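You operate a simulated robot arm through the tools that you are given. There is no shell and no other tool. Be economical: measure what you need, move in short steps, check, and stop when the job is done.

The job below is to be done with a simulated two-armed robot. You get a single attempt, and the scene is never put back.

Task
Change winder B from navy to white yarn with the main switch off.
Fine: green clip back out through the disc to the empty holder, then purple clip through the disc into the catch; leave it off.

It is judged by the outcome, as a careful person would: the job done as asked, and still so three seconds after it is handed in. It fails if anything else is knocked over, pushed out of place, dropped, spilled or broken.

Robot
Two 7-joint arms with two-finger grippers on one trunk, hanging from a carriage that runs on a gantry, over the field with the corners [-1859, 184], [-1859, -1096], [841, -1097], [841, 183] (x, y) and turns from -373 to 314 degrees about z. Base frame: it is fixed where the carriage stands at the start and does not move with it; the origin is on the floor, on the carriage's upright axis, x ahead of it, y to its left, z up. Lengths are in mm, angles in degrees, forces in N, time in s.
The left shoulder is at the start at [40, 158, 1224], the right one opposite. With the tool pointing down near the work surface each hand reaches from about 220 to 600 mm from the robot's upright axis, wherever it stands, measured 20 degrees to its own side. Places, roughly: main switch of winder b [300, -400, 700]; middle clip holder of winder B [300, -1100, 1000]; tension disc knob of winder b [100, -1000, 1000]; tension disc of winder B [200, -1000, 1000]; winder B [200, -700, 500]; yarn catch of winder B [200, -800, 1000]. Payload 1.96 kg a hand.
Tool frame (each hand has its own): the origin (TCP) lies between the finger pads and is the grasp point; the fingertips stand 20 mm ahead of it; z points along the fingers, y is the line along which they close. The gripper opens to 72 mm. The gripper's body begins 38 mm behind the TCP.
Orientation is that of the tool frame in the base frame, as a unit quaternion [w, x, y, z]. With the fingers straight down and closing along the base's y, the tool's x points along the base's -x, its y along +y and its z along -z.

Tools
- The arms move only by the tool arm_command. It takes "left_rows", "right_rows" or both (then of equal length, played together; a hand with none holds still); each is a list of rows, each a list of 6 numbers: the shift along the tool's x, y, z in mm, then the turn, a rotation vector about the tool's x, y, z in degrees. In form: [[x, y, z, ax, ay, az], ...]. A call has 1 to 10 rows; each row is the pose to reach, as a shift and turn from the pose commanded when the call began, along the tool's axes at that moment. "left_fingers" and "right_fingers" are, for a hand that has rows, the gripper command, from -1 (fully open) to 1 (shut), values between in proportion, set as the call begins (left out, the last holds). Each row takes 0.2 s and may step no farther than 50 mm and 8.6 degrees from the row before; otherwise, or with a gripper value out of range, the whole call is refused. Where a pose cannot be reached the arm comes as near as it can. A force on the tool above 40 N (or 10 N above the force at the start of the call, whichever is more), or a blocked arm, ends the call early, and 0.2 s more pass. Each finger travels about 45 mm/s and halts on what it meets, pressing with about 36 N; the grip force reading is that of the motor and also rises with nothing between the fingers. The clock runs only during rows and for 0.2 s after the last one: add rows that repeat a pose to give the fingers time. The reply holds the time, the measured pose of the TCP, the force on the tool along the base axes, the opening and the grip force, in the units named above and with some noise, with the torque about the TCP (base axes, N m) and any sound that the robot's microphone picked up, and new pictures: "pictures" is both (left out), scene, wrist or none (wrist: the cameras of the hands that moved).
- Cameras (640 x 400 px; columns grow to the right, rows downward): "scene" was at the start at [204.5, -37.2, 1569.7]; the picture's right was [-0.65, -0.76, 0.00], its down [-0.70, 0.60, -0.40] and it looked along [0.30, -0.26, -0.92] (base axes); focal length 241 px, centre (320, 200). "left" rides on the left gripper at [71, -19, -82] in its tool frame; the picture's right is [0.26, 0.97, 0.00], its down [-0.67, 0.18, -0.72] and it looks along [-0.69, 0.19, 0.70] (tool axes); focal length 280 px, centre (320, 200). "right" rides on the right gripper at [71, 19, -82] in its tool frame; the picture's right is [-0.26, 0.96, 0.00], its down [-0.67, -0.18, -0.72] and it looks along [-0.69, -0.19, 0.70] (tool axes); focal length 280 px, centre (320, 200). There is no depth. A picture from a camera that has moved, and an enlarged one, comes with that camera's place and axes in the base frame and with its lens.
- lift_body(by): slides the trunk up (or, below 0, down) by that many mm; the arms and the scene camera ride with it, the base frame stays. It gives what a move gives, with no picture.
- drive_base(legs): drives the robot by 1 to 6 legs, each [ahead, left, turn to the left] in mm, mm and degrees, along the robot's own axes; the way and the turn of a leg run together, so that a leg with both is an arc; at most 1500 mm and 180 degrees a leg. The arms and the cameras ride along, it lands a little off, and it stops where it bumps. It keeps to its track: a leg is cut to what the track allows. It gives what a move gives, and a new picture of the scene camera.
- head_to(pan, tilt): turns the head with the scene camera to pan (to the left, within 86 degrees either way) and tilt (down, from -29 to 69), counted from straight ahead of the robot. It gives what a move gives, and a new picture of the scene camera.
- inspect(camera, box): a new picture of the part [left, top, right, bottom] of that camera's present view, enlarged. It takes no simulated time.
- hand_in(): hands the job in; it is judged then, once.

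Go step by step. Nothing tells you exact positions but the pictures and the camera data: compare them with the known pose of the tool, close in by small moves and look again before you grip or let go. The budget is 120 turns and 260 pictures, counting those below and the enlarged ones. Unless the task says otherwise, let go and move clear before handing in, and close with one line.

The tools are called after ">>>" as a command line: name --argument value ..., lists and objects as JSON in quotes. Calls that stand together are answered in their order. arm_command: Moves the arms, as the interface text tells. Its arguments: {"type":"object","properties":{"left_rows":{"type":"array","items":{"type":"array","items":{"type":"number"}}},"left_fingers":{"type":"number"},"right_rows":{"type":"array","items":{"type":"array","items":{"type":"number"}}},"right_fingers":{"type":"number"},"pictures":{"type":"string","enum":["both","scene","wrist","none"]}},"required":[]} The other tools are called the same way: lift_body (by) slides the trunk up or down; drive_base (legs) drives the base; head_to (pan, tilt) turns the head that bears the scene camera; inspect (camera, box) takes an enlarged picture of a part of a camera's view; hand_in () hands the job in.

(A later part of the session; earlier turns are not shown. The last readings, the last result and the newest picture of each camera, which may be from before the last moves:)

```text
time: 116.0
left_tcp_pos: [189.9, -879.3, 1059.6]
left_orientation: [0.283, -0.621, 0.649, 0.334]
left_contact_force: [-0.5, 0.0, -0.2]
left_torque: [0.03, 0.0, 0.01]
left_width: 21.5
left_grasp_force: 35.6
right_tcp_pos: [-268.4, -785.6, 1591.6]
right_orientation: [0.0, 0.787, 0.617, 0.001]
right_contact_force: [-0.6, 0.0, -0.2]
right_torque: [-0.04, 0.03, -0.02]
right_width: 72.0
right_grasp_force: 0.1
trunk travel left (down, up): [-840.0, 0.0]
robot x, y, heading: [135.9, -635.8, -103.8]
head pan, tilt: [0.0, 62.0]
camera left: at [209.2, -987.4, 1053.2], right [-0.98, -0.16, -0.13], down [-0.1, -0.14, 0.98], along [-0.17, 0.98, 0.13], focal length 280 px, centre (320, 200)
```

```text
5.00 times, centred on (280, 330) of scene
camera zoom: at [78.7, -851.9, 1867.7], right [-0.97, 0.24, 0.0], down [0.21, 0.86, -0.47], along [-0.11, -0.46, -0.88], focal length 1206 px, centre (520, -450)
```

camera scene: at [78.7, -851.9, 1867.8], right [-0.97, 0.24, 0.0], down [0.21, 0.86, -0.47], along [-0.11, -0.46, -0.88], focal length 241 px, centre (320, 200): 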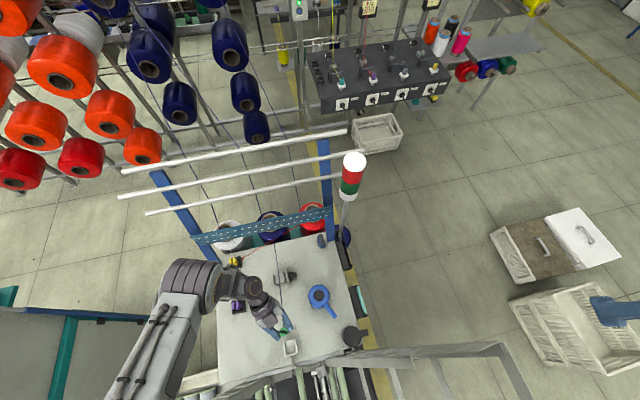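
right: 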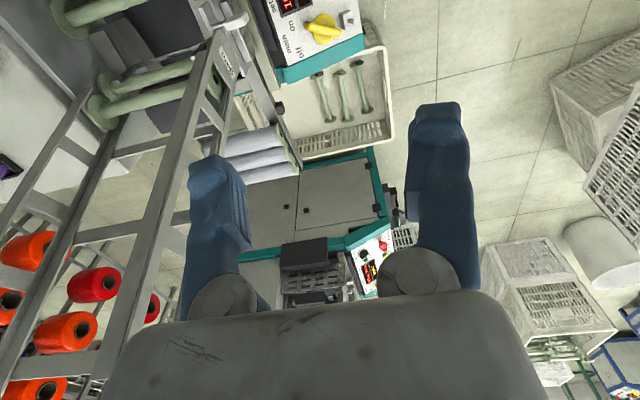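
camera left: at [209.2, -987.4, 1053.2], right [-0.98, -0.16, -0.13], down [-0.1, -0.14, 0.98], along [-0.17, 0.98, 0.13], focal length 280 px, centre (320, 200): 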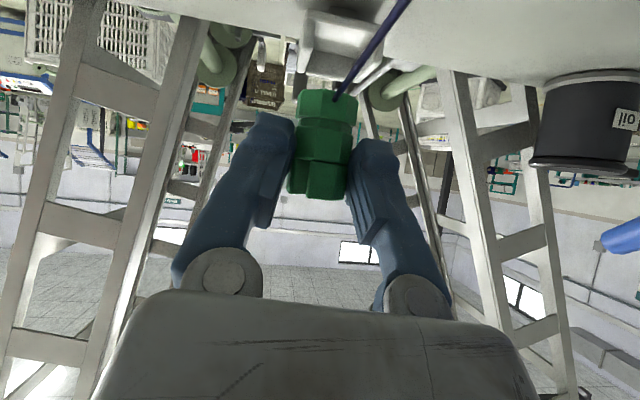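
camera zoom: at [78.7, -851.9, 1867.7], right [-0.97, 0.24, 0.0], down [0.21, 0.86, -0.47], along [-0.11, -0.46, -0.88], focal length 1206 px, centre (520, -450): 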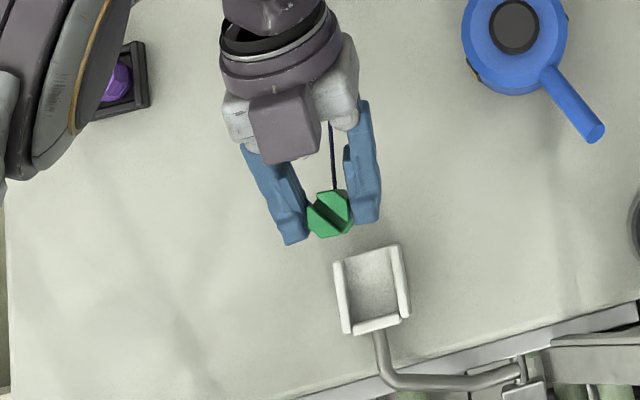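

A clear view of the clip and catch. I'll move the clip over the catch at this height and check from above.

>>> arm_command --left_rows '[[-14, 4, 18, 0, 0, 0], [-28, 8, 36.5, 0, 0, 0]]' --pictures "wrist"

>>> inspect --camera "scene" --box '[255, 310, 315, 360]'

```text
time: 116.6
left_tcp_pos: [182.3, -833.2, 1059.4]
left_orientation: [0.282, -0.623, 0.649, 0.334]
left_contact_force: [0.4, 0.2, -0.7]
left_torque: [0.0, 0.0, 0.02]
left_width: 21.4
left_grasp_force: 35.8
right_tcp_pos: [-268.1, -785.1, 1592.2]
right_orientation: [0.0, 0.786, 0.618, 0.0]
right_contact_force: [-0.2, 0.0, -0.5]
right_torque: [0.01, -0.02, -0.01]
right_width: 72.2
right_grasp_force: 0.0
trunk travel left (down, up): [-840.0, 0.0]
robot x, y, heading: [132.1, -634.3, -103.9]
head pan, tilt: [0.0, 62.0]
camera left: at [201.2, -940.5, 1053.2], right [-0.98, -0.16, -0.13], down [-0.1, -0.14, 0.98], along [-0.18, 0.98, 0.13], focal length 280 px, centre (320, 200)
```

left: 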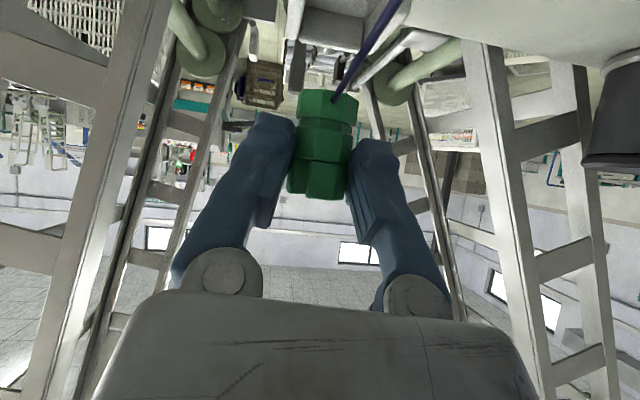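

```text
8.00 times, centred on (285, 335) of scene
camera zoom: at [78.7, -851.9, 1867.7], right [-0.97, 0.24, 0.0], down [0.21, 0.86, -0.47], along [-0.11, -0.46, -0.88], focal length 1930 px, centre (600, -880)
```

zoom: 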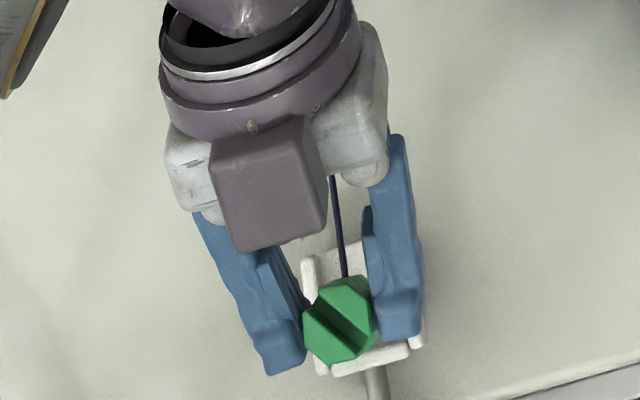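

The clip is centred over the catch. I'll lower 24 mm, watching the force.

>>> arm_command --left_rows '[[7.8, -0.8, 6.1, 0, 0, 0], [14, -1.5, 11, 0, 0, 0], [18.8, -2, 14.7, 0, 0, 0]]' --pictures "none"

>>> arm_command --left_rows '[[1.6, -0.2, 1.2, 0, 0, 0], [3.1, -0.3, 2.5, 0, 0, 0]]' --pictures "wrist"

>>> inspect --camera "scene" --box '[255, 310, 315, 360]'

```text
time: 117.4
left_tcp_pos: [182.3, -832.8, 1035.1]
left_orientation: [0.283, -0.623, 0.648, 0.335]
left_contact_force: [0.1, 1.3, -0.3]
left_torque: [0.01, 0.0, -0.02]
left_width: 21.5
left_grasp_force: 36.3
right_tcp_pos: [-269.0, -785.3, 1591.8]
right_orientation: [0.0, 0.786, 0.618, 0.0]
right_contact_force: [0.6, -0.7, -0.6]
right_torque: [0.02, 0.02, 0.01]
right_width: 71.8
right_grasp_force: 0.2
trunk travel left (down, up): [-840.0, 0.0]
robot x, y, heading: [132.2, -632.3, -103.7]
head pan, tilt: [0.0, 62.0]
```

```text
time: 118.0
left_tcp_pos: [181.7, -833.8, 1032.4]
left_orientation: [0.282, -0.623, 0.649, 0.334]
left_contact_force: [0.9, 0.2, 0.4]
left_torque: [-0.02, 0.02, -0.02]
left_width: 21.6
left_grasp_force: 36.1
right_tcp_pos: [-268.5, -784.4, 1592.2]
right_orientation: [-0.001, 0.787, 0.617, 0.0]
right_contact_force: [0.0, -1.5, -0.8]
right_torque: [0.0, -0.02, -0.03]
right_width: 71.9
right_grasp_force: 0.0
trunk travel left (down, up): [-840.0, 0.0]
robot x, y, heading: [131.4, -632.4, -103.8]
head pan, tilt: [0.0, 62.0]
camera left: at [200.9, -941.2, 1025.3], right [-0.98, -0.16, -0.13], down [-0.1, -0.14, 0.98], along [-0.18, 0.98, 0.12], focal length 280 px, centre (320, 200)
```

left: 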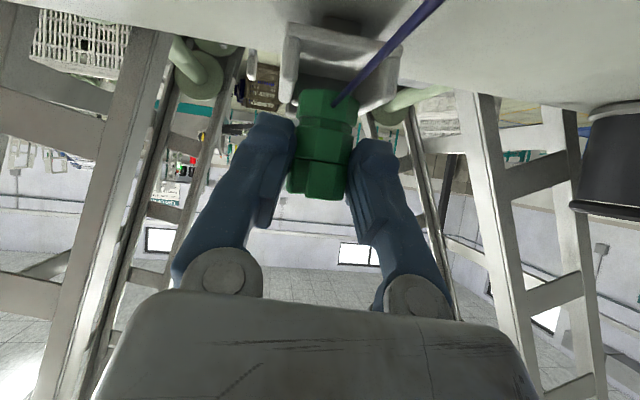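

```text
8.00 times, centred on (285, 335) of scene
camera zoom: at [78.7, -851.9, 1867.7], right [-0.97, 0.24, 0.0], down [0.21, 0.86, -0.47], along [-0.11, -0.46, -0.88], focal length 1930 px, centre (600, -880)
```

zoom: 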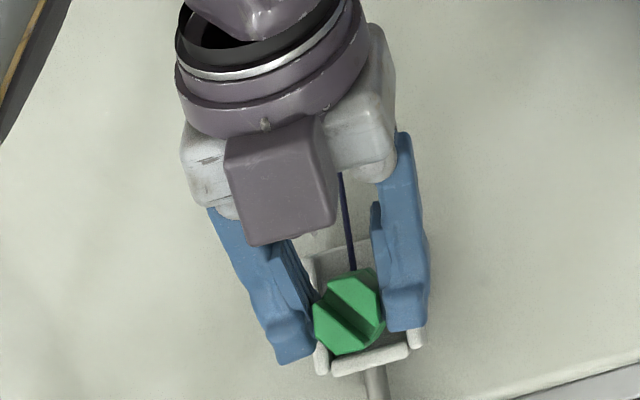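

Alignment holds. I'll keep lowering in small steps until I feel contact.

>>> arm_command --left_rows '[[1.2, -0.1, 0.9, 0, 0, 0], [2.3, -0.2, 1.8, 0, 0, 0]]' --pictures "none"

>>> arm_command --left_rows '[[0.8, -0.1, 0.6, 0, 0, 0], [1.6, -0.2, 1.2, 0, 0, 0]]' --pictures "none"

```text
time: 118.6
left_tcp_pos: [182.6, -833.3, 1030.2]
left_orientation: [0.283, -0.622, 0.649, 0.334]
left_contact_force: [0.3, 0.0, 0.5]
left_torque: [0.0, -0.02, 0.01]
left_width: 22.0
left_grasp_force: 35.8
right_tcp_pos: [-268.5, -785.7, 1592.1]
right_orientation: [-0.001, 0.786, 0.618, 0.0]
right_contact_force: [-0.2, -0.4, 0.2]
right_torque: [0.01, 0.01, -0.03]
right_width: 72.0
right_grasp_force: 0.0
trunk travel left (down, up): [-840.0, 0.0]
robot x, y, heading: [130.0, -640.7, -103.7]
head pan, tilt: [0.0, 62.0]
```

```text
time: 119.2
left_tcp_pos: [182.2, -833.1, 1028.1]
left_orientation: [0.282, -0.622, 0.648, 0.336]
left_contact_force: [-0.7, 0.6, 0.0]
left_torque: [-0.01, -0.01, 0.03]
left_width: 21.5
left_grasp_force: 35.6
right_tcp_pos: [-268.1, -785.1, 1591.5]
right_orientation: [0.0, 0.787, 0.617, 0.001]
right_contact_force: [-0.2, -0.3, -0.1]
right_torque: [0.03, 0.0, 0.0]
right_width: 72.1
right_grasp_force: 0.1
trunk travel left (down, up): [-840.0, 0.0]
robot x, y, heading: [135.1, -634.1, -103.7]
head pan, tilt: [0.0, 62.0]
```

>>> arm_command --left_rows '[[0.8, -0.1, 0.6, 0, 0, 0], [1.6, -0.2, 1.2, 0, 0, 0]]' --pictures "none"

>>> arm_command --left_rows '[[0.8, -0.1, 0.6, 0, 0, 0], [1.6, -0.2, 1.2, 0, 0, 0]]' --pictures "wrist"

```text
time: 119.8
left_tcp_pos: [181.7, -834.9, 1025.5]
left_orientation: [0.284, -0.622, 0.648, 0.335]
left_contact_force: [-0.8, -0.6, -0.8]
left_torque: [0.03, 0.05, 0.0]
left_width: 21.5
left_grasp_force: 36.2
right_tcp_pos: [-269.0, -785.0, 1592.7]
right_orientation: [0.0, 0.786, 0.618, 0.001]
right_contact_force: [0.5, -0.3, 0.4]
right_torque: [0.0, -0.01, 0.01]
right_width: 72.0
right_grasp_force: 0.1
trunk travel left (down, up): [-840.0, 0.0]
robot x, y, heading: [129.1, -636.9, -103.8]
head pan, tilt: [0.0, 62.0]
```

```text
time: 120.4
left_tcp_pos: [183.0, -834.0, 1022.3]
left_orientation: [0.282, -0.622, 0.649, 0.335]
left_contact_force: [0.1, 0.2, -0.3]
left_torque: [0.04, -0.01, 0.05]
left_width: 21.2
left_grasp_force: 36.2
right_tcp_pos: [-269.3, -784.6, 1590.6]
right_orientation: [0.001, 0.787, 0.618, 0.0]
right_contact_force: [0.4, -0.3, 0.8]
right_torque: [0.01, 0.0, 0.02]
right_width: 71.8
right_grasp_force: 0.1
trunk travel left (down, up): [-840.0, 0.0]
robot x, y, heading: [131.0, -631.7, -103.7]
head pan, tilt: [0.0, 62.0]
camera left: at [201.5, -941.9, 1016.8], right [-0.98, -0.16, -0.13], down [-0.1, -0.14, 0.98], along [-0.18, 0.98, 0.13], focal length 280 px, centre (320, 200)
```

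left: 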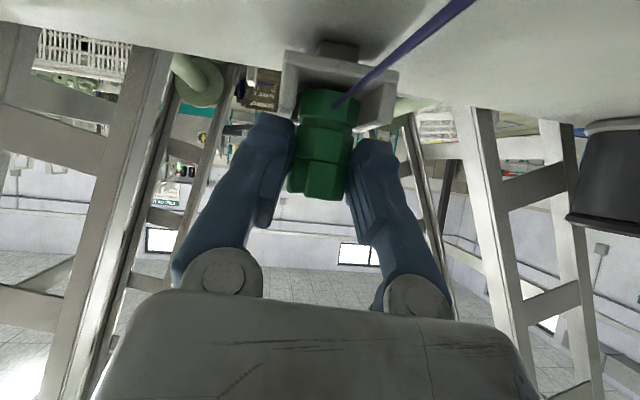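

About 5 mm remains, with the fingertips just at the wall tops. I'll lower 2 mm more, then release so it settles in the tray.

>>> arm_command --left_rows '[[0.8, -0.1, 0.6, 0, 0, 0], [1.6, -0.2, 1.2, 0, 0, 0]]' --pictures "none"

>>> arm_command --left_rows '[[0, 0, 0, 0, 0, 0], [0, 0, 0, 0, 0, 0], [0, 0, 0, 0, 0, 0]]' --left_fingers 0.1 --pictures "wrist"

>>> inspect --camera "scene" --box '[255, 310, 315, 360]'

```text
time: 121.0
left_tcp_pos: [182.3, -834.4, 1020.5]
left_orientation: [0.283, -0.622, 0.648, 0.336]
left_contact_force: [0.2, 0.5, 1.6]
left_torque: [0.01, 0.01, -0.01]
left_width: 21.3
left_grasp_force: 36.0
right_tcp_pos: [-268.9, -785.2, 1591.8]
right_orientation: [0.0, 0.787, 0.618, 0.0]
right_contact_force: [0.3, 0.3, -0.5]
right_torque: [0.0, -0.03, 0.0]
right_width: 71.9
right_grasp_force: 0.1
trunk travel left (down, up): [-840.0, 0.0]
robot x, y, heading: [132.8, -635.8, -103.5]
head pan, tilt: [0.0, 62.0]
```

```text
time: 121.8
left_tcp_pos: [183.4, -834.0, 1019.9]
left_orientation: [0.282, -0.622, 0.649, 0.335]
left_contact_force: [0.1, 0.8, -0.5]
left_torque: [0.0, -0.03, 0.03]
left_width: 32.4
left_grasp_force: 0.1
right_tcp_pos: [-269.0, -785.9, 1591.1]
right_orientation: [-0.001, 0.787, 0.617, 0.0]
right_contact_force: [0.8, 0.7, -0.5]
right_torque: [0.02, 0.0, 0.01]
right_width: 71.9
right_grasp_force: 0.0
trunk travel left (down, up): [-840.0, 0.0]
robot x, y, heading: [131.4, -636.2, -103.7]
head pan, tilt: [0.0, 62.0]
camera left: at [201.5, -941.7, 1014.7], right [-0.98, -0.16, -0.13], down [-0.1, -0.14, 0.98], along [-0.18, 0.98, 0.13], focal length 280 px, centre (320, 200)
```

left: 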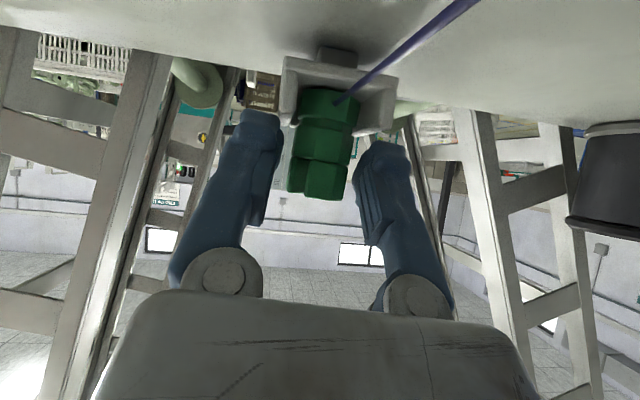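

```text
8.00 times, centred on (285, 335) of scene
camera zoom: at [78.7, -851.9, 1867.7], right [-0.97, 0.24, 0.0], down [0.21, 0.86, -0.47], along [-0.11, -0.46, -0.88], focal length 1930 px, centre (600, -880)
```

zoom: 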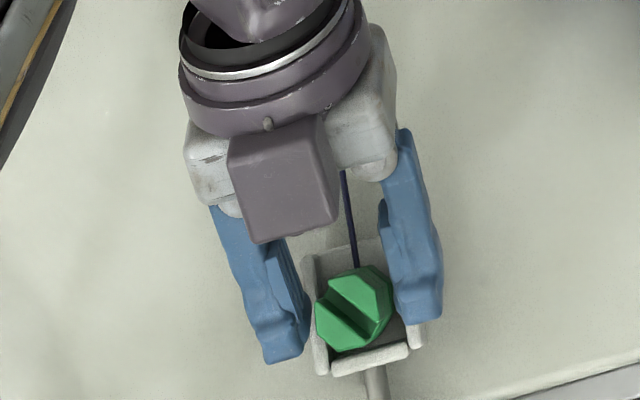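

The clip stands upright in the catch. I'll open wider, withdraw along the fingers, then bring the hand vertical above it.

>>> arm_command --left_rows '[[0, 0, 0, 0, 0, 0], [0, 0, -15, 0, 0, 0], [-5, 0, -40, 0, 0, 0], [-15, 0, -65, 0, 0, 0], [-30, 0, -75, 0, 0, 0]]' --left_fingers -0.3 --pictures "none"

>>> arm_command --left_rows '[[0, 0, 0, 0, 8.6, 0], [0, 0, 0, 0, 17.2, 0], [0, 0, 0, 0, 25.8, 0], [0, 0, 0, 0, 34.4, 0], [0, 0, 0, 0, 43, 0], [0, 0, 0, 0, 51.6, 0]]' --pictures "wrist"

>>> inspect --camera "scene" --box '[240, 270, 320, 350]'

```text
time: 123.0
left_tcp_pos: [189.8, -873.7, 1090.9]
left_orientation: [0.282, -0.623, 0.648, 0.335]
left_contact_force: [0.7, 0.4, -0.3]
left_torque: [0.03, -0.02, -0.05]
left_width: 46.7
left_grasp_force: 0.0
right_tcp_pos: [-268.0, -784.5, 1592.2]
right_orientation: [0.0, 0.786, 0.618, 0.001]
right_contact_force: [-0.2, 1.0, -0.3]
right_torque: [-0.04, 0.0, 0.04]
right_width: 71.6
right_grasp_force: 0.1
trunk travel left (down, up): [-840.0, 0.0]
robot x, y, heading: [130.4, -633.5, -103.8]
head pan, tilt: [0.0, 62.0]
```

```text
time: 124.4
left_tcp_pos: [189.2, -875.0, 1091.2]
left_orientation: [-0.028, -0.706, 0.707, 0.029]
left_contact_force: [0.9, -0.9, 0.2]
left_torque: [0.04, -0.02, 0.02]
left_width: 46.9
left_grasp_force: 0.1
right_tcp_pos: [-269.5, -786.3, 1591.3]
right_orientation: [0.0, 0.786, 0.618, 0.0]
right_contact_force: [0.5, 0.7, -0.3]
right_torque: [-0.01, 0.01, -0.02]
right_width: 71.8
right_grasp_force: 0.0
trunk travel left (down, up): [-840.0, 0.0]
robot x, y, heading: [131.5, -633.1, -103.7]
head pan, tilt: [0.0, 62.0]
camera left: at [214.4, -945.0, 1171.2], right [-0.96, -0.26, 0.08], down [-0.12, 0.67, 0.73], along [-0.24, 0.69, -0.68], focal length 280 px, centre (320, 200)
```

left: 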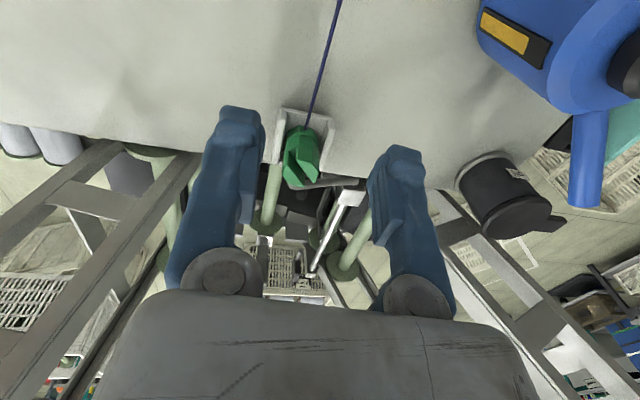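

```text
5.00 times, centred on (280, 310) of scene
camera zoom: at [78.7, -851.9, 1867.7], right [-0.97, 0.24, 0.0], down [0.21, 0.86, -0.47], along [-0.11, -0.46, -0.88], focal length 1206 px, centre (520, -350)
```

zoom: 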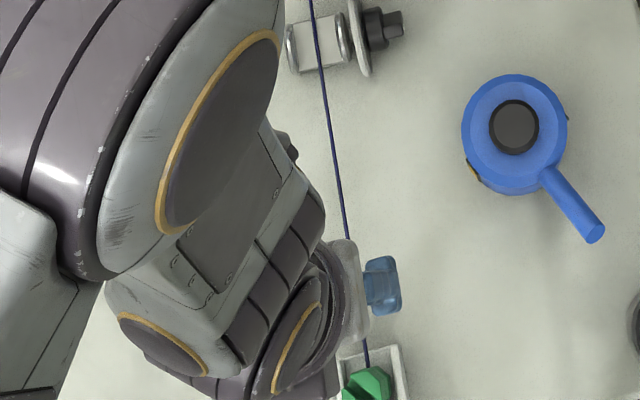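

We're back to a clean start: green upright in the catch with the yarn through the disc. I'll level the hand and move above the clip.

>>> arm_command --left_rows '[[-20, 2, 5, 1.5, 0, 0], [-40, 4, 12, 3, 0, 0], [-57, 5.5, 20, 4.6, 0, 0]]' --pictures "wrist"

>>> inspect --camera "left" --box '[220, 60, 420, 260]'

```text
time: 125.2
left_tcp_pos: [180.3, -817.0, 1071.9]
left_orientation: [0.0, -0.706, 0.708, 0.001]
left_contact_force: [0.3, 0.2, 0.4]
left_torque: [0.02, 0.03, -0.01]
left_width: 47.0
left_grasp_force: 0.0
right_tcp_pos: [-267.4, -784.8, 1592.4]
right_orientation: [0.0, 0.786, 0.619, 0.0]
right_contact_force: [-0.6, -1.2, -0.7]
right_torque: [0.01, 0.02, 0.0]
right_width: 72.0
right_grasp_force: 0.0
trunk travel left (down, up): [-840.0, 0.0]
robot x, y, heading: [131.6, -633.9, -103.7]
head pan, tilt: [0.0, 62.0]
camera left: at [200.5, -887.9, 1153.3], right [-0.97, -0.26, 0.0], down [-0.18, 0.67, 0.72], along [-0.19, 0.69, -0.7], focal length 280 px, centre (320, 200)
```

left: 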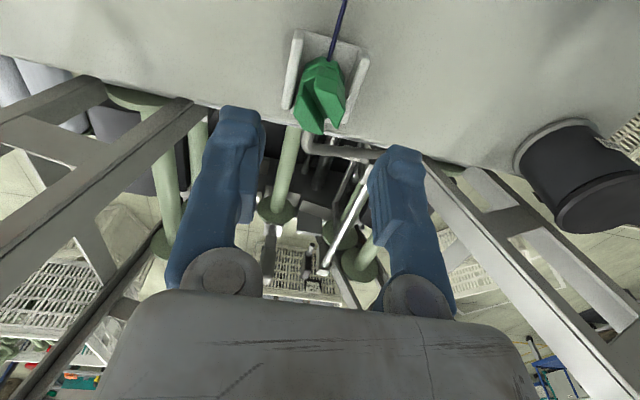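

```text
2.00 times, centred on (320, 160) of left
camera zoom: at [200.5, -887.9, 1153.3], right [-0.97, -0.26, 0.0], down [-0.18, 0.67, 0.72], along [-0.19, 0.69, -0.7], focal length 561 px, centre (320, 280)
```

zoom: 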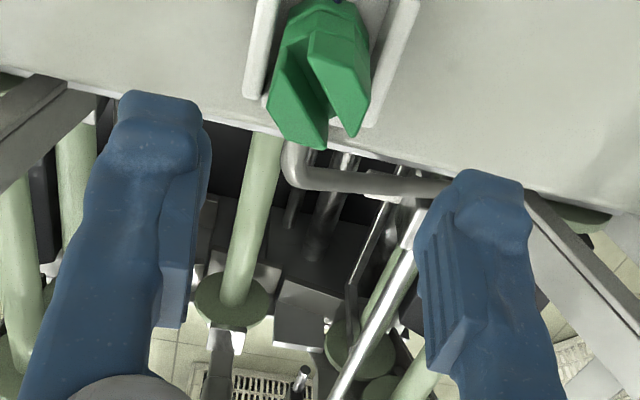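

Centred. I'll descend to TCP z≈1031 and close.

>>> arm_command --left_rows '[[0, 0, 20, 0, 0, 0], [0, 0, 41, 0, 0, 0]]' --pictures "none"

>>> arm_command --left_rows '[[0, 0, 0, 0, 0, 0], [0, 0, 0, 0, 0, 0], [0, 0, 0, 0, 0, 0], [0, 0, 0, 0, 0, 0]]' --left_fingers 1 --pictures "wrist"

```text
time: 125.8
left_tcp_pos: [180.1, -816.1, 1031.2]
left_orientation: [0.001, -0.706, 0.708, 0.002]
left_contact_force: [-0.1, 0.4, -0.1]
left_torque: [-0.01, 0.03, -0.02]
left_width: 46.7
left_grasp_force: 0.1
right_tcp_pos: [-270.2, -786.0, 1591.3]
right_orientation: [0.0, 0.786, 0.618, 0.0]
right_contact_force: [0.2, -0.1, -0.3]
right_torque: [0.02, 0.04, 0.0]
right_width: 72.0
right_grasp_force: 0.1
trunk travel left (down, up): [-840.0, 0.0]
robot x, y, heading: [131.8, -633.4, -103.9]
head pan, tilt: [0.0, 62.0]
```

```text
time: 126.8
left_tcp_pos: [180.2, -817.3, 1031.6]
left_orientation: [0.001, -0.707, 0.707, 0.002]
left_contact_force: [1.3, -0.4, 0.3]
left_torque: [-0.03, -0.02, 0.01]
left_width: 21.5
left_grasp_force: 36.0
right_tcp_pos: [-269.7, -784.7, 1591.1]
right_orientation: [0.0, 0.786, 0.618, -0.001]
right_contact_force: [-0.1, 0.2, 0.4]
right_torque: [-0.02, -0.01, 0.01]
right_width: 72.2
right_grasp_force: 0.1
trunk travel left (down, up): [-840.0, 0.0]
robot x, y, heading: [127.4, -635.2, -103.5]
head pan, tilt: [0.0, 62.0]
camera left: at [200.4, -888.1, 1112.7], right [-0.97, -0.26, 0.0], down [-0.18, 0.67, 0.72], along [-0.19, 0.69, -0.7], focal length 280 px, centre (320, 200)
```

left: 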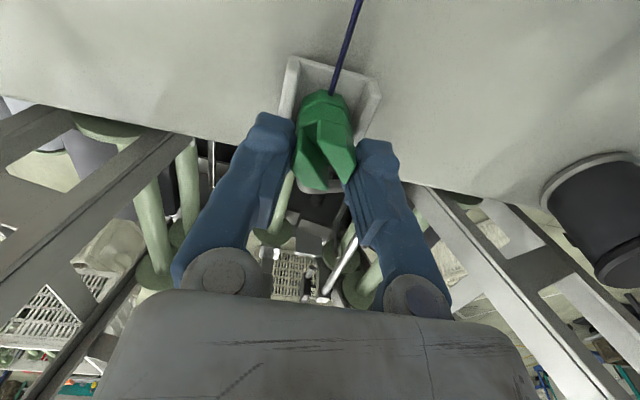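

Gripped. I'll lift, carry it to directly over the platform (x 180, y -1036) at a safe height, then feel my way down into the channel.

>>> arm_command --left_rows '[[0, 0, -20, 0, 0, 0], [0, 0, -36, 0, 0, 0], [45, 0, -36, 0, 0, 0], [90, 0, -36, 0, 0, 0], [135, 0, -36, 0, 0, 0], [180, 0, -36, 0, 0, 0], [219, 0, -36, 0, 0, 0]]' --pictures "both"

>>> inspect --camera "scene" --box '[240, 240, 320, 320]'

```text
time: 128.4
left_tcp_pos: [180.9, -1037.1, 1065.9]
left_orientation: [0.001, -0.707, 0.708, 0.003]
left_contact_force: [1.0, 1.2, -0.2]
left_torque: [-0.02, 0.02, 0.01]
left_width: 21.6
left_grasp_force: 36.2
right_tcp_pos: [-270.0, -785.0, 1592.3]
right_orientation: [0.0, 0.786, 0.618, 0.0]
right_contact_force: [-0.6, 0.1, -0.1]
right_torque: [-0.04, -0.01, -0.01]
right_width: 72.0
right_grasp_force: 0.1
trunk travel left (down, up): [-840.0, 0.0]
robot x, y, heading: [132.7, -635.3, -103.6]
head pan, tilt: [0.0, 62.0]
camera scene: at [78.7, -851.8, 1867.7], right [-0.97, 0.24, 0.0], down [0.21, 0.86, -0.47], along [-0.11, -0.46, -0.88], focal length 241 px, centre (320, 200)
camera left: at [199.9, -1108.1, 1147.7], right [-0.97, -0.26, 0.0], down [-0.18, 0.67, 0.72], along [-0.19, 0.69, -0.69], focal length 280 px, centre (320, 200)
```

scene: 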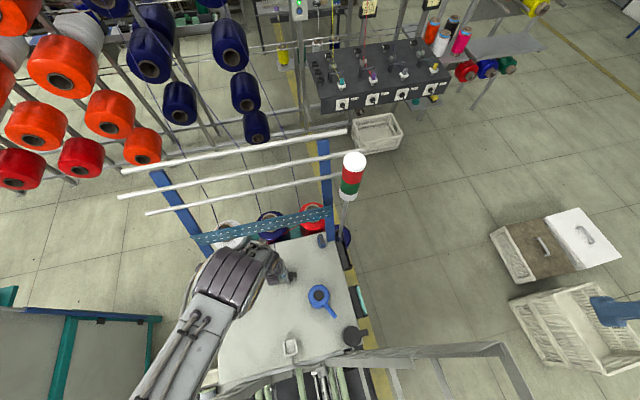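
left: 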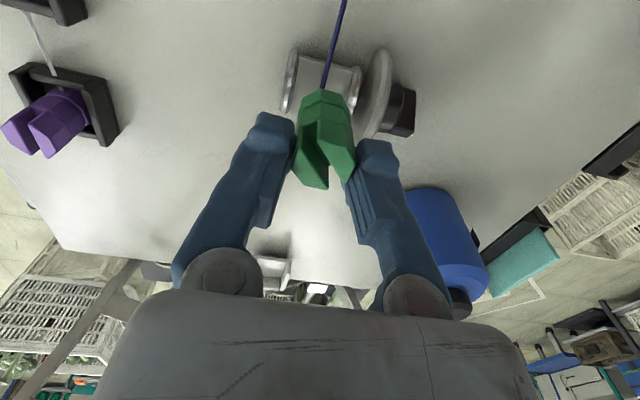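

```text
5.00 times, centred on (280, 280) of scene
camera zoom: at [78.7, -851.8, 1867.7], right [-0.97, 0.24, 0.0], down [0.21, 0.86, -0.47], along [-0.11, -0.46, -0.88], focal length 1206 px, centre (520, -200)
```

zoom: 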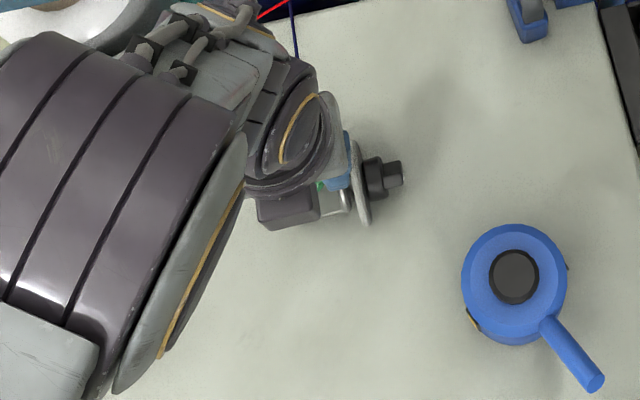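

The clip is centred between the rims (168–193). I'll lower 26 mm, then in 2 mm steps.

>>> arm_command --left_rows '[[0, 0, 12, 0, 0, 0], [0, 0, 24, 0, 0, 0]]' --pictures "none"

>>> arm_command --left_rows '[[0, 0, 2, 0, 0, 0], [0, 0, 4, 0, 0, 0]]' --pictures "none"

>>> arm_command --left_rows '[[0, 0, 1.5, 0, 0, 0], [0, 0, 3, 0, 0, 0]]' --pictures "wrist"

```text
time: 129.0
left_tcp_pos: [180.6, -1036.6, 1042.0]
left_orientation: [0.0, -0.707, 0.708, 0.001]
left_contact_force: [-0.6, -0.7, 0.3]
left_torque: [-0.02, 0.03, 0.01]
left_width: 21.5
left_grasp_force: 36.1
right_tcp_pos: [-268.1, -784.1, 1590.8]
right_orientation: [0.0, 0.787, 0.617, 0.0]
right_contact_force: [0.7, 0.1, 0.4]
right_torque: [0.0, 0.01, 0.01]
right_width: 72.0
right_grasp_force: 0.1
trunk travel left (down, up): [-840.0, 0.0]
robot x, y, heading: [133.2, -636.8, -103.7]
head pan, tilt: [0.0, 62.0]
```

```text
time: 129.6
left_tcp_pos: [181.7, -1034.6, 1037.6]
left_orientation: [0.0, 0.707, -0.707, -0.002]
left_contact_force: [0.4, 0.4, 0.2]
left_torque: [0.03, 0.01, 0.0]
left_width: 21.3
left_grasp_force: 36.1
right_tcp_pos: [-268.4, -784.2, 1593.0]
right_orientation: [0.0, 0.786, 0.618, 0.0]
right_contact_force: [0.1, 0.3, -0.2]
right_torque: [0.04, -0.02, 0.05]
right_width: 72.1
right_grasp_force: 0.2
trunk travel left (down, up): [-840.0, 0.0]
robot x, y, heading: [128.5, -637.8, -104.0]
head pan, tilt: [0.0, 62.0]
```

```text
time: 130.2
left_tcp_pos: [181.3, -1036.6, 1034.8]
left_orientation: [0.001, -0.706, 0.708, 0.003]
left_contact_force: [0.4, 0.8, 2.4]
left_torque: [0.07, -0.08, 0.01]
left_width: 21.4
left_grasp_force: 35.5
right_tcp_pos: [-268.3, -784.6, 1592.5]
right_orientation: [0.0, 0.786, 0.618, 0.0]
right_contact_force: [-0.2, 0.9, -0.8]
right_torque: [-0.01, -0.02, -0.05]
right_width: 72.0
right_grasp_force: 0.0
trunk travel left (down, up): [-840.0, 0.0]
robot x, y, heading: [131.6, -630.6, -103.9]
head pan, tilt: [0.0, 62.0]
camera left: at [200.5, -1107.2, 1116.5], right [-0.97, -0.26, 0.0], down [-0.18, 0.67, 0.72], along [-0.19, 0.69, -0.7], focal length 280 px, centre (320, 200)
```

left: 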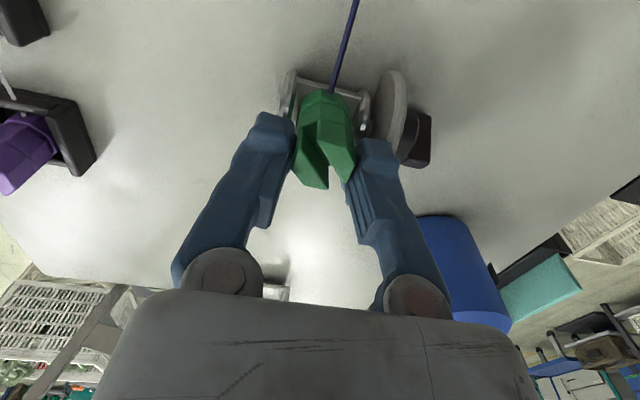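

I feel the platform at TCP z≈1035. I'll raise 1 mm and draw the clip straight back out of the channel.

>>> arm_command --left_rows '[[-15, 0, -1.5, 0, 0, 0], [-30, 0, -1.5, 0, 0, 0], [-15, 0, -1.5, 0, 0, 0], [0, 0, -1.5, 0, 0, 0], [15, 0, -1.5, 0, 0, 0], [30, 0, -1.5, 0, 0, 0], [45, 0, -1.5, 0, 0, 0]]' --pictures "wrist"

>>> inspect --camera "left" --box '[240, 60, 440, 300]'

```text
time: 131.8
left_tcp_pos: [180.0, -1076.4, 1034.6]
left_orientation: [0.002, -0.707, 0.708, 0.006]
left_contact_force: [0.1, 26.1, 13.8]
left_torque: [-3.69, -0.29, 0.47]
left_width: 21.9
left_grasp_force: 36.0
right_tcp_pos: [-268.3, -782.1, 1590.9]
right_orientation: [-0.001, 0.786, 0.618, 0.001]
right_contact_force: [-0.8, -0.6, -0.4]
right_torque: [0.01, -0.02, 0.02]
right_width: 72.0
right_grasp_force: 0.0
trunk travel left (down, up): [-840.0, 0.0]
robot x, y, heading: [130.9, -630.4, -103.7]
head pan, tilt: [0.0, 62.0]
camera left: at [200.0, -1147.7, 1116.5], right [-0.97, -0.26, 0.0], down [-0.18, 0.67, 0.72], along [-0.19, 0.7, -0.69], focal length 280 px, centre (320, 200)
```

left: 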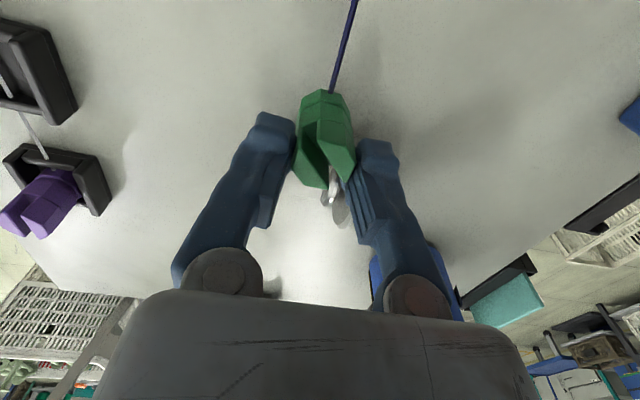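

```text
1.67 times, centred on (340, 180) of left
camera zoom: at [200.0, -1147.7, 1116.5], right [-0.97, -0.26, 0.0], down [-0.18, 0.67, 0.72], along [-0.19, 0.7, -0.69], focal length 467 px, centre (287, 233)
```

zoom: 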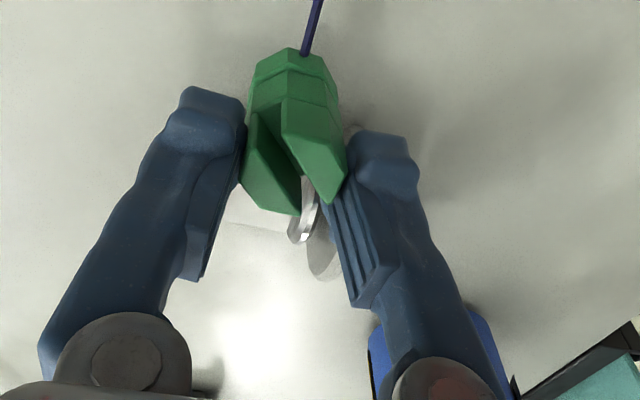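

The yarn is free of the disc: a single navy line now runs from the clip to its cone. The wrist is touching the rear panel, so I'll ease forward 18 mm, rise and check.

>>> arm_command --left_rows '[[-8, 0, 0, 0, 0, 0], [-10, 0, -20, 0, 0, 0], [-10, 0, -35, 0, 0, 0]]' --pictures "wrist"

>>> inspect --camera "scene" --box '[210, 215, 330, 315]'

```text
time: 132.6
left_tcp_pos: [180.4, -1072.2, 1070.7]
left_orientation: [0.001, -0.706, 0.708, 0.001]
left_contact_force: [0.6, 1.1, 0.8]
left_torque: [-0.01, -0.01, 0.02]
left_width: 21.4
left_grasp_force: 36.5
right_tcp_pos: [-268.0, -785.3, 1591.5]
right_orientation: [0.0, 0.786, 0.618, 0.0]
right_contact_force: [0.4, 0.3, 0.4]
right_torque: [0.02, -0.02, -0.01]
right_width: 71.9
right_grasp_force: 0.1
trunk travel left (down, up): [-840.0, 0.0]
robot x, y, heading: [132.4, -632.5, -103.5]
head pan, tilt: [0.0, 62.0]
camera left: at [200.6, -1142.2, 1153.0], right [-0.97, -0.26, 0.0], down [-0.18, 0.67, 0.72], along [-0.19, 0.69, -0.7], focal length 280 px, centre (320, 200)
```

left: 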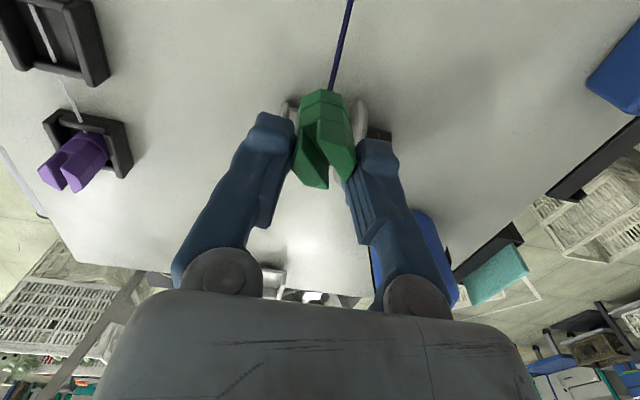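

```text
4.00 times, centred on (270, 265) of scene
camera zoom: at [78.7, -851.9, 1867.7], right [-0.97, 0.24, 0.0], down [0.21, 0.86, -0.47], along [-0.11, -0.46, -0.88], focal length 965 px, centre (520, -60)
```

zoom: 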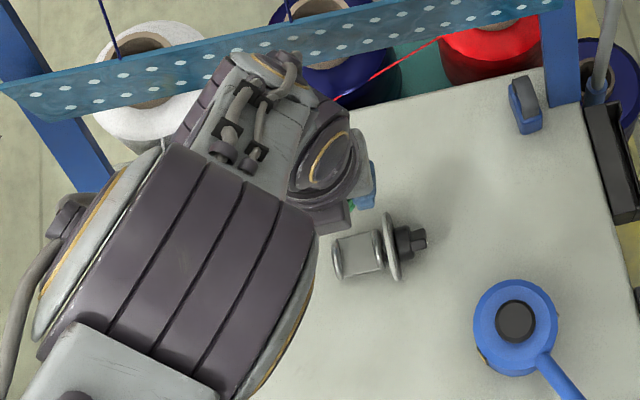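

The disc is empty now. I'll carry green over to the empty middle holder, at about (332,-1055), staying high.

>>> arm_command --left_rows '[[-8, -40, 0, 0, 0, 0], [-14, -80, 0, 0, 0, 0], [-17, -120, 0, 0, 0, 0], [-17, -152, 0, 0, 0, 0]]' --pictures "wrist"

>>> inspect --camera "left" --box '[200, 20, 440, 220]'

```text
time: 133.6
left_tcp_pos: [333.2, -1055.4, 1070.6]
left_orientation: [0.0, -0.707, 0.708, 0.003]
left_contact_force: [-0.7, -0.1, -0.6]
left_torque: [-0.01, -0.02, 0.02]
left_width: 21.3
left_grasp_force: 36.0
right_tcp_pos: [-269.0, -784.6, 1592.2]
right_orientation: [0.001, 0.787, 0.617, 0.0]
right_contact_force: [0.6, 0.9, -0.1]
right_torque: [0.02, 0.02, 0.01]
right_width: 71.9
right_grasp_force: 0.1
trunk travel left (down, up): [-840.0, 0.0]
robot x, y, heading: [131.7, -631.6, -103.6]
head pan, tilt: [0.0, 62.0]
camera left: at [352.9, -1126.0, 1152.1], right [-0.97, -0.26, 0.0], down [-0.18, 0.67, 0.72], along [-0.19, 0.69, -0.7], focal length 280 px, centre (320, 200)
```

left: 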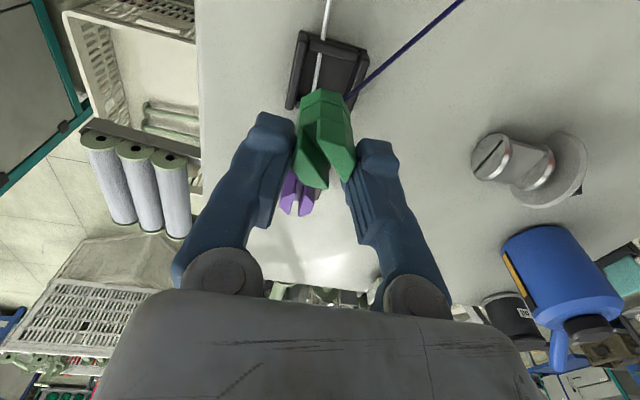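

```text
2.00 times, centred on (320, 120) of left
camera zoom: at [352.9, -1126.0, 1152.1], right [-0.97, -0.26, 0.0], down [-0.18, 0.67, 0.72], along [-0.19, 0.69, -0.7], focal length 561 px, centre (320, 360)
```

zoom: 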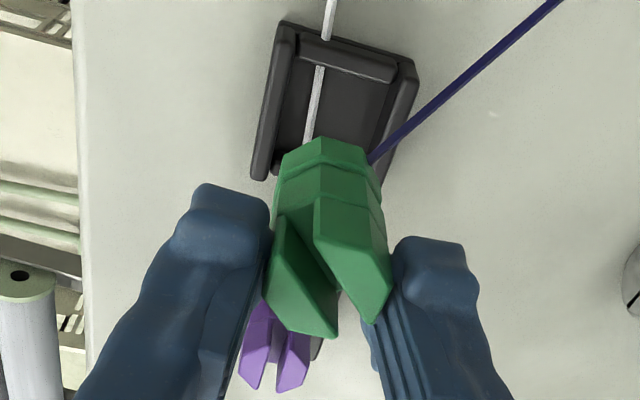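

The tray centre is at (331.3,-1057.5). I'll correct by 2 mm and lower partway.

>>> arm_command --left_rows '[[1.5, 2, 12, 0, 0, 0], [1.5, 2, 25, 0, 0, 0], [1.5, 2, 36, 0, 0, 0]]' --pictures "wrist"

>>> inspect --camera "left" --box '[220, 40, 420, 200]'

```text
time: 134.4
left_tcp_pos: [331.6, -1056.3, 1033.5]
left_orientation: [0.001, -0.706, 0.708, 0.002]
left_contact_force: [0.1, -0.5, -0.4]
left_torque: [-0.04, 0.01, -0.01]
left_width: 21.4
left_grasp_force: 36.1
right_tcp_pos: [-268.7, -784.5, 1592.2]
right_orientation: [0.001, 0.787, 0.617, 0.0]
right_contact_force: [0.0, -0.1, 0.8]
right_torque: [0.01, 0.01, -0.01]
right_width: 72.1
right_grasp_force: 0.1
trunk travel left (down, up): [-840.0, 0.0]
robot x, y, heading: [131.4, -635.0, -103.9]
head pan, tilt: [0.0, 62.0]
camera left: at [350.0, -1126.9, 1116.1], right [-0.97, -0.26, 0.0], down [-0.18, 0.67, 0.72], along [-0.19, 0.69, -0.7], focal length 280 px, centre (320, 200)
```

left: 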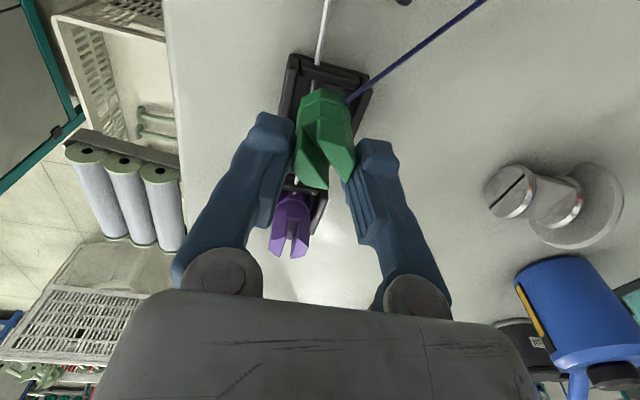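

```text
2.50 times, centred on (320, 120) of left
camera zoom: at [350.0, -1126.9, 1116.1], right [-0.97, -0.26, 0.0], down [-0.18, 0.67, 0.72], along [-0.19, 0.69, -0.7], focal length 701 px, centre (320, 400)
```

zoom: 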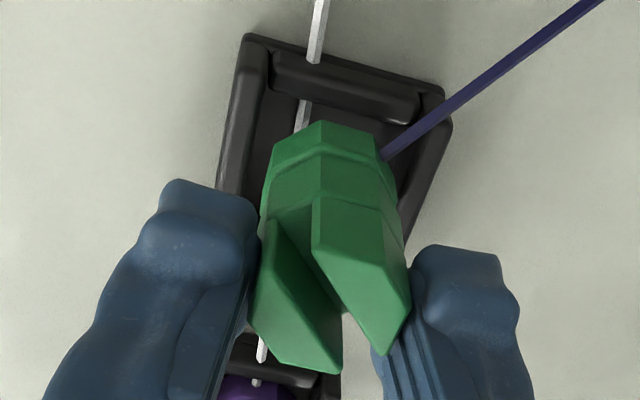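

I'll shift 2 mm back and lower, feeling for the floor.

>>> arm_command --left_rows '[[2, 0, 5, 0, 0, 0], [2, 0, 11, 0, 0, 0]]' --pictures "none"

>>> arm_command --left_rows '[[0, 0, 1.5, 0, 0, 0], [0, 0, 3, 0, 0, 0]]' --pictures "none"

>>> arm_command --left_rows '[[0, 0, 1, 0, 0, 0], [0, 0, 2, 0, 0, 0]]' --pictures "wrist"

>>> inspect --camera "left" --box '[220, 40, 420, 200]'

```text
time: 135.0
left_tcp_pos: [330.4, -1058.8, 1025.6]
left_orientation: [-0.001, -0.707, 0.707, 0.002]
left_contact_force: [-3.4, 9.5, 37.1]
left_torque: [-0.1, 0.1, -0.04]
left_width: 21.8
left_grasp_force: 36.1
right_tcp_pos: [-268.1, -785.9, 1593.0]
right_orientation: [0.0, 0.787, 0.618, 0.0]
right_contact_force: [-0.4, -0.7, -0.3]
right_torque: [-0.02, 0.01, 0.02]
right_width: 72.1
right_grasp_force: 0.0
trunk travel left (down, up): [-840.0, 0.0]
robot x, y, heading: [129.8, -635.3, -103.6]
head pan, tilt: [0.0, 62.0]
```

```text
time: 135.6
left_tcp_pos: [331.6, -1060.1, 1021.9]
left_orientation: [0.0, -0.706, 0.708, 0.001]
left_contact_force: [-3.3, 5.1, 36.6]
left_torque: [-0.3, 0.08, -0.06]
left_width: 21.5
left_grasp_force: 35.8
right_tcp_pos: [-268.5, -785.6, 1590.3]
right_orientation: [0.0, 0.786, 0.618, 0.0]
right_contact_force: [-1.2, 0.2, 0.9]
right_torque: [0.04, -0.02, -0.05]
right_width: 72.1
right_grasp_force: 0.0
trunk travel left (down, up): [-840.0, 0.0]
robot x, y, heading: [131.6, -635.3, -103.6]
head pan, tilt: [0.0, 62.0]
```

```text
time: 136.2
left_tcp_pos: [332.6, -1060.7, 1021.1]
left_orientation: [0.0, -0.707, 0.708, 0.002]
left_contact_force: [-4.3, 4.1, 35.2]
left_torque: [-0.31, 0.05, -0.02]
left_width: 21.2
left_grasp_force: 36.5
right_tcp_pos: [-267.8, -785.0, 1591.4]
right_orientation: [-0.001, 0.787, 0.617, 0.0]
right_contact_force: [0.9, 0.2, 0.4]
right_torque: [-0.04, 0.03, 0.01]
right_width: 72.1
right_grasp_force: 0.0
trunk travel left (down, up): [-840.0, 0.0]
robot x, y, heading: [132.2, -635.2, -103.8]
head pan, tilt: [0.0, 62.0]
camera left: at [350.5, -1130.4, 1101.5], right [-0.97, -0.26, 0.0], down [-0.18, 0.67, 0.72], along [-0.19, 0.69, -0.7], focal length 280 px, centre (320, 200)
```

left: 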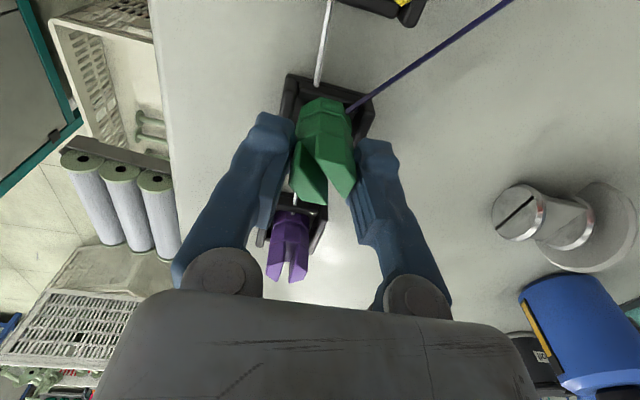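

```text
2.50 times, centred on (320, 120) of left
camera zoom: at [350.5, -1130.4, 1101.5], right [-0.97, -0.26, 0.0], down [-0.18, 0.67, 0.72], along [-0.19, 0.69, -0.7], focal length 701 px, centre (320, 400)
```

zoom: 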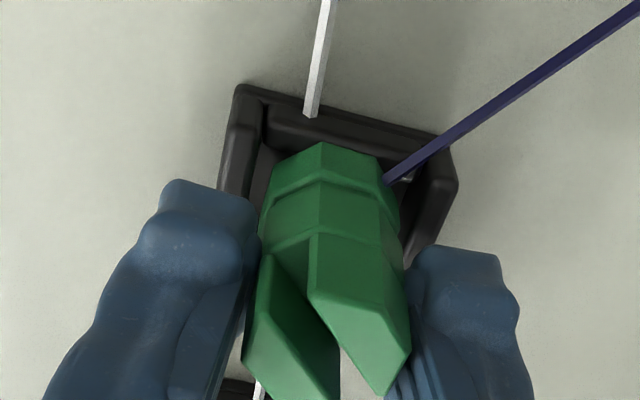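

It is seated: the force rose at TCP ≈1026 and the base looks inside the tray. I'll ease up 3 mm, release and look.

>>> arm_command --left_rows '[[0, 0, -2, 0, 0, 0], [0, 0, -2.5, 0, 0, 0]]' --pictures "none"

>>> arm_command --left_rows '[[0, 0, 0, 0, 0, 0], [0, 0, 0, 0, 0, 0], [0, 0, 0, 0, 0, 0]]' --left_fingers 0.1 --pictures "wrist"

>>> inspect --camera "left" --box '[220, 40, 420, 200]'

```text
time: 136.8
left_tcp_pos: [331.8, -1058.0, 1020.3]
left_orientation: [0.001, -0.707, 0.707, 0.002]
left_contact_force: [-0.3, 0.4, -0.1]
left_torque: [-0.01, 0.01, -0.01]
left_width: 21.4
left_grasp_force: 35.7
right_tcp_pos: [-268.1, -785.0, 1591.4]
right_orientation: [0.0, 0.786, 0.618, 0.001]
right_contact_force: [0.2, -0.9, 0.2]
right_torque: [-0.01, 0.01, -0.03]
right_width: 72.1
right_grasp_force: 0.0
trunk travel left (down, up): [-840.0, 0.0]
robot x, y, heading: [128.2, -635.3, -103.7]
head pan, tilt: [0.0, 62.0]
```

```text
time: 137.6
left_tcp_pos: [330.9, -1056.8, 1020.9]
left_orientation: [0.001, -0.706, 0.708, 0.002]
left_contact_force: [0.2, 0.6, 1.0]
left_torque: [0.02, 0.0, 0.0]
left_width: 32.4
left_grasp_force: 0.1
right_tcp_pos: [-269.9, -784.6, 1591.2]
right_orientation: [0.0, 0.786, 0.618, 0.0]
right_contact_force: [-0.1, -0.6, -0.1]
right_torque: [-0.05, 0.02, 0.01]
right_width: 72.0
right_grasp_force: 0.2
trunk travel left (down, up): [-840.0, 0.0]
robot x, y, heading: [131.8, -636.7, -103.4]
head pan, tilt: [0.0, 62.0]
camera left: at [350.3, -1128.6, 1103.0], right [-0.97, -0.26, 0.0], down [-0.18, 0.67, 0.72], along [-0.19, 0.69, -0.7], focal length 280 px, centre (320, 200)
```

left: 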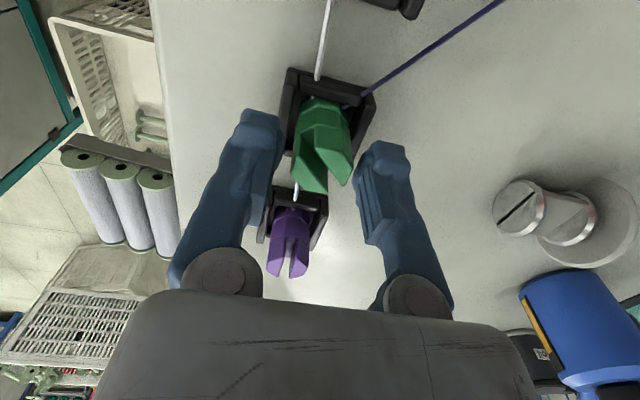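

```text
2.50 times, centred on (320, 120) of left
camera zoom: at [350.3, -1128.6, 1103.0], right [-0.97, -0.26, 0.0], down [-0.18, 0.67, 0.72], along [-0.19, 0.69, -0.7], focal length 701 px, centre (320, 400)
```

zoom: 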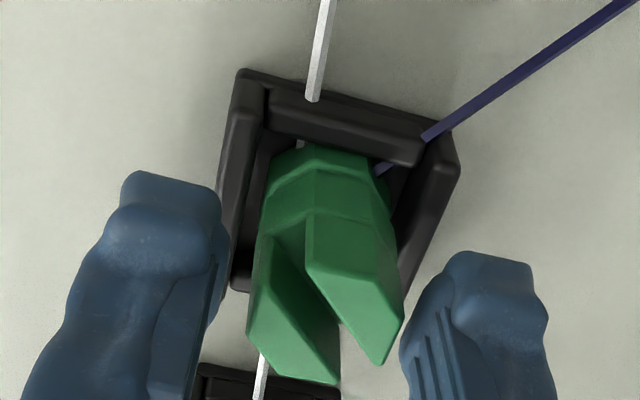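

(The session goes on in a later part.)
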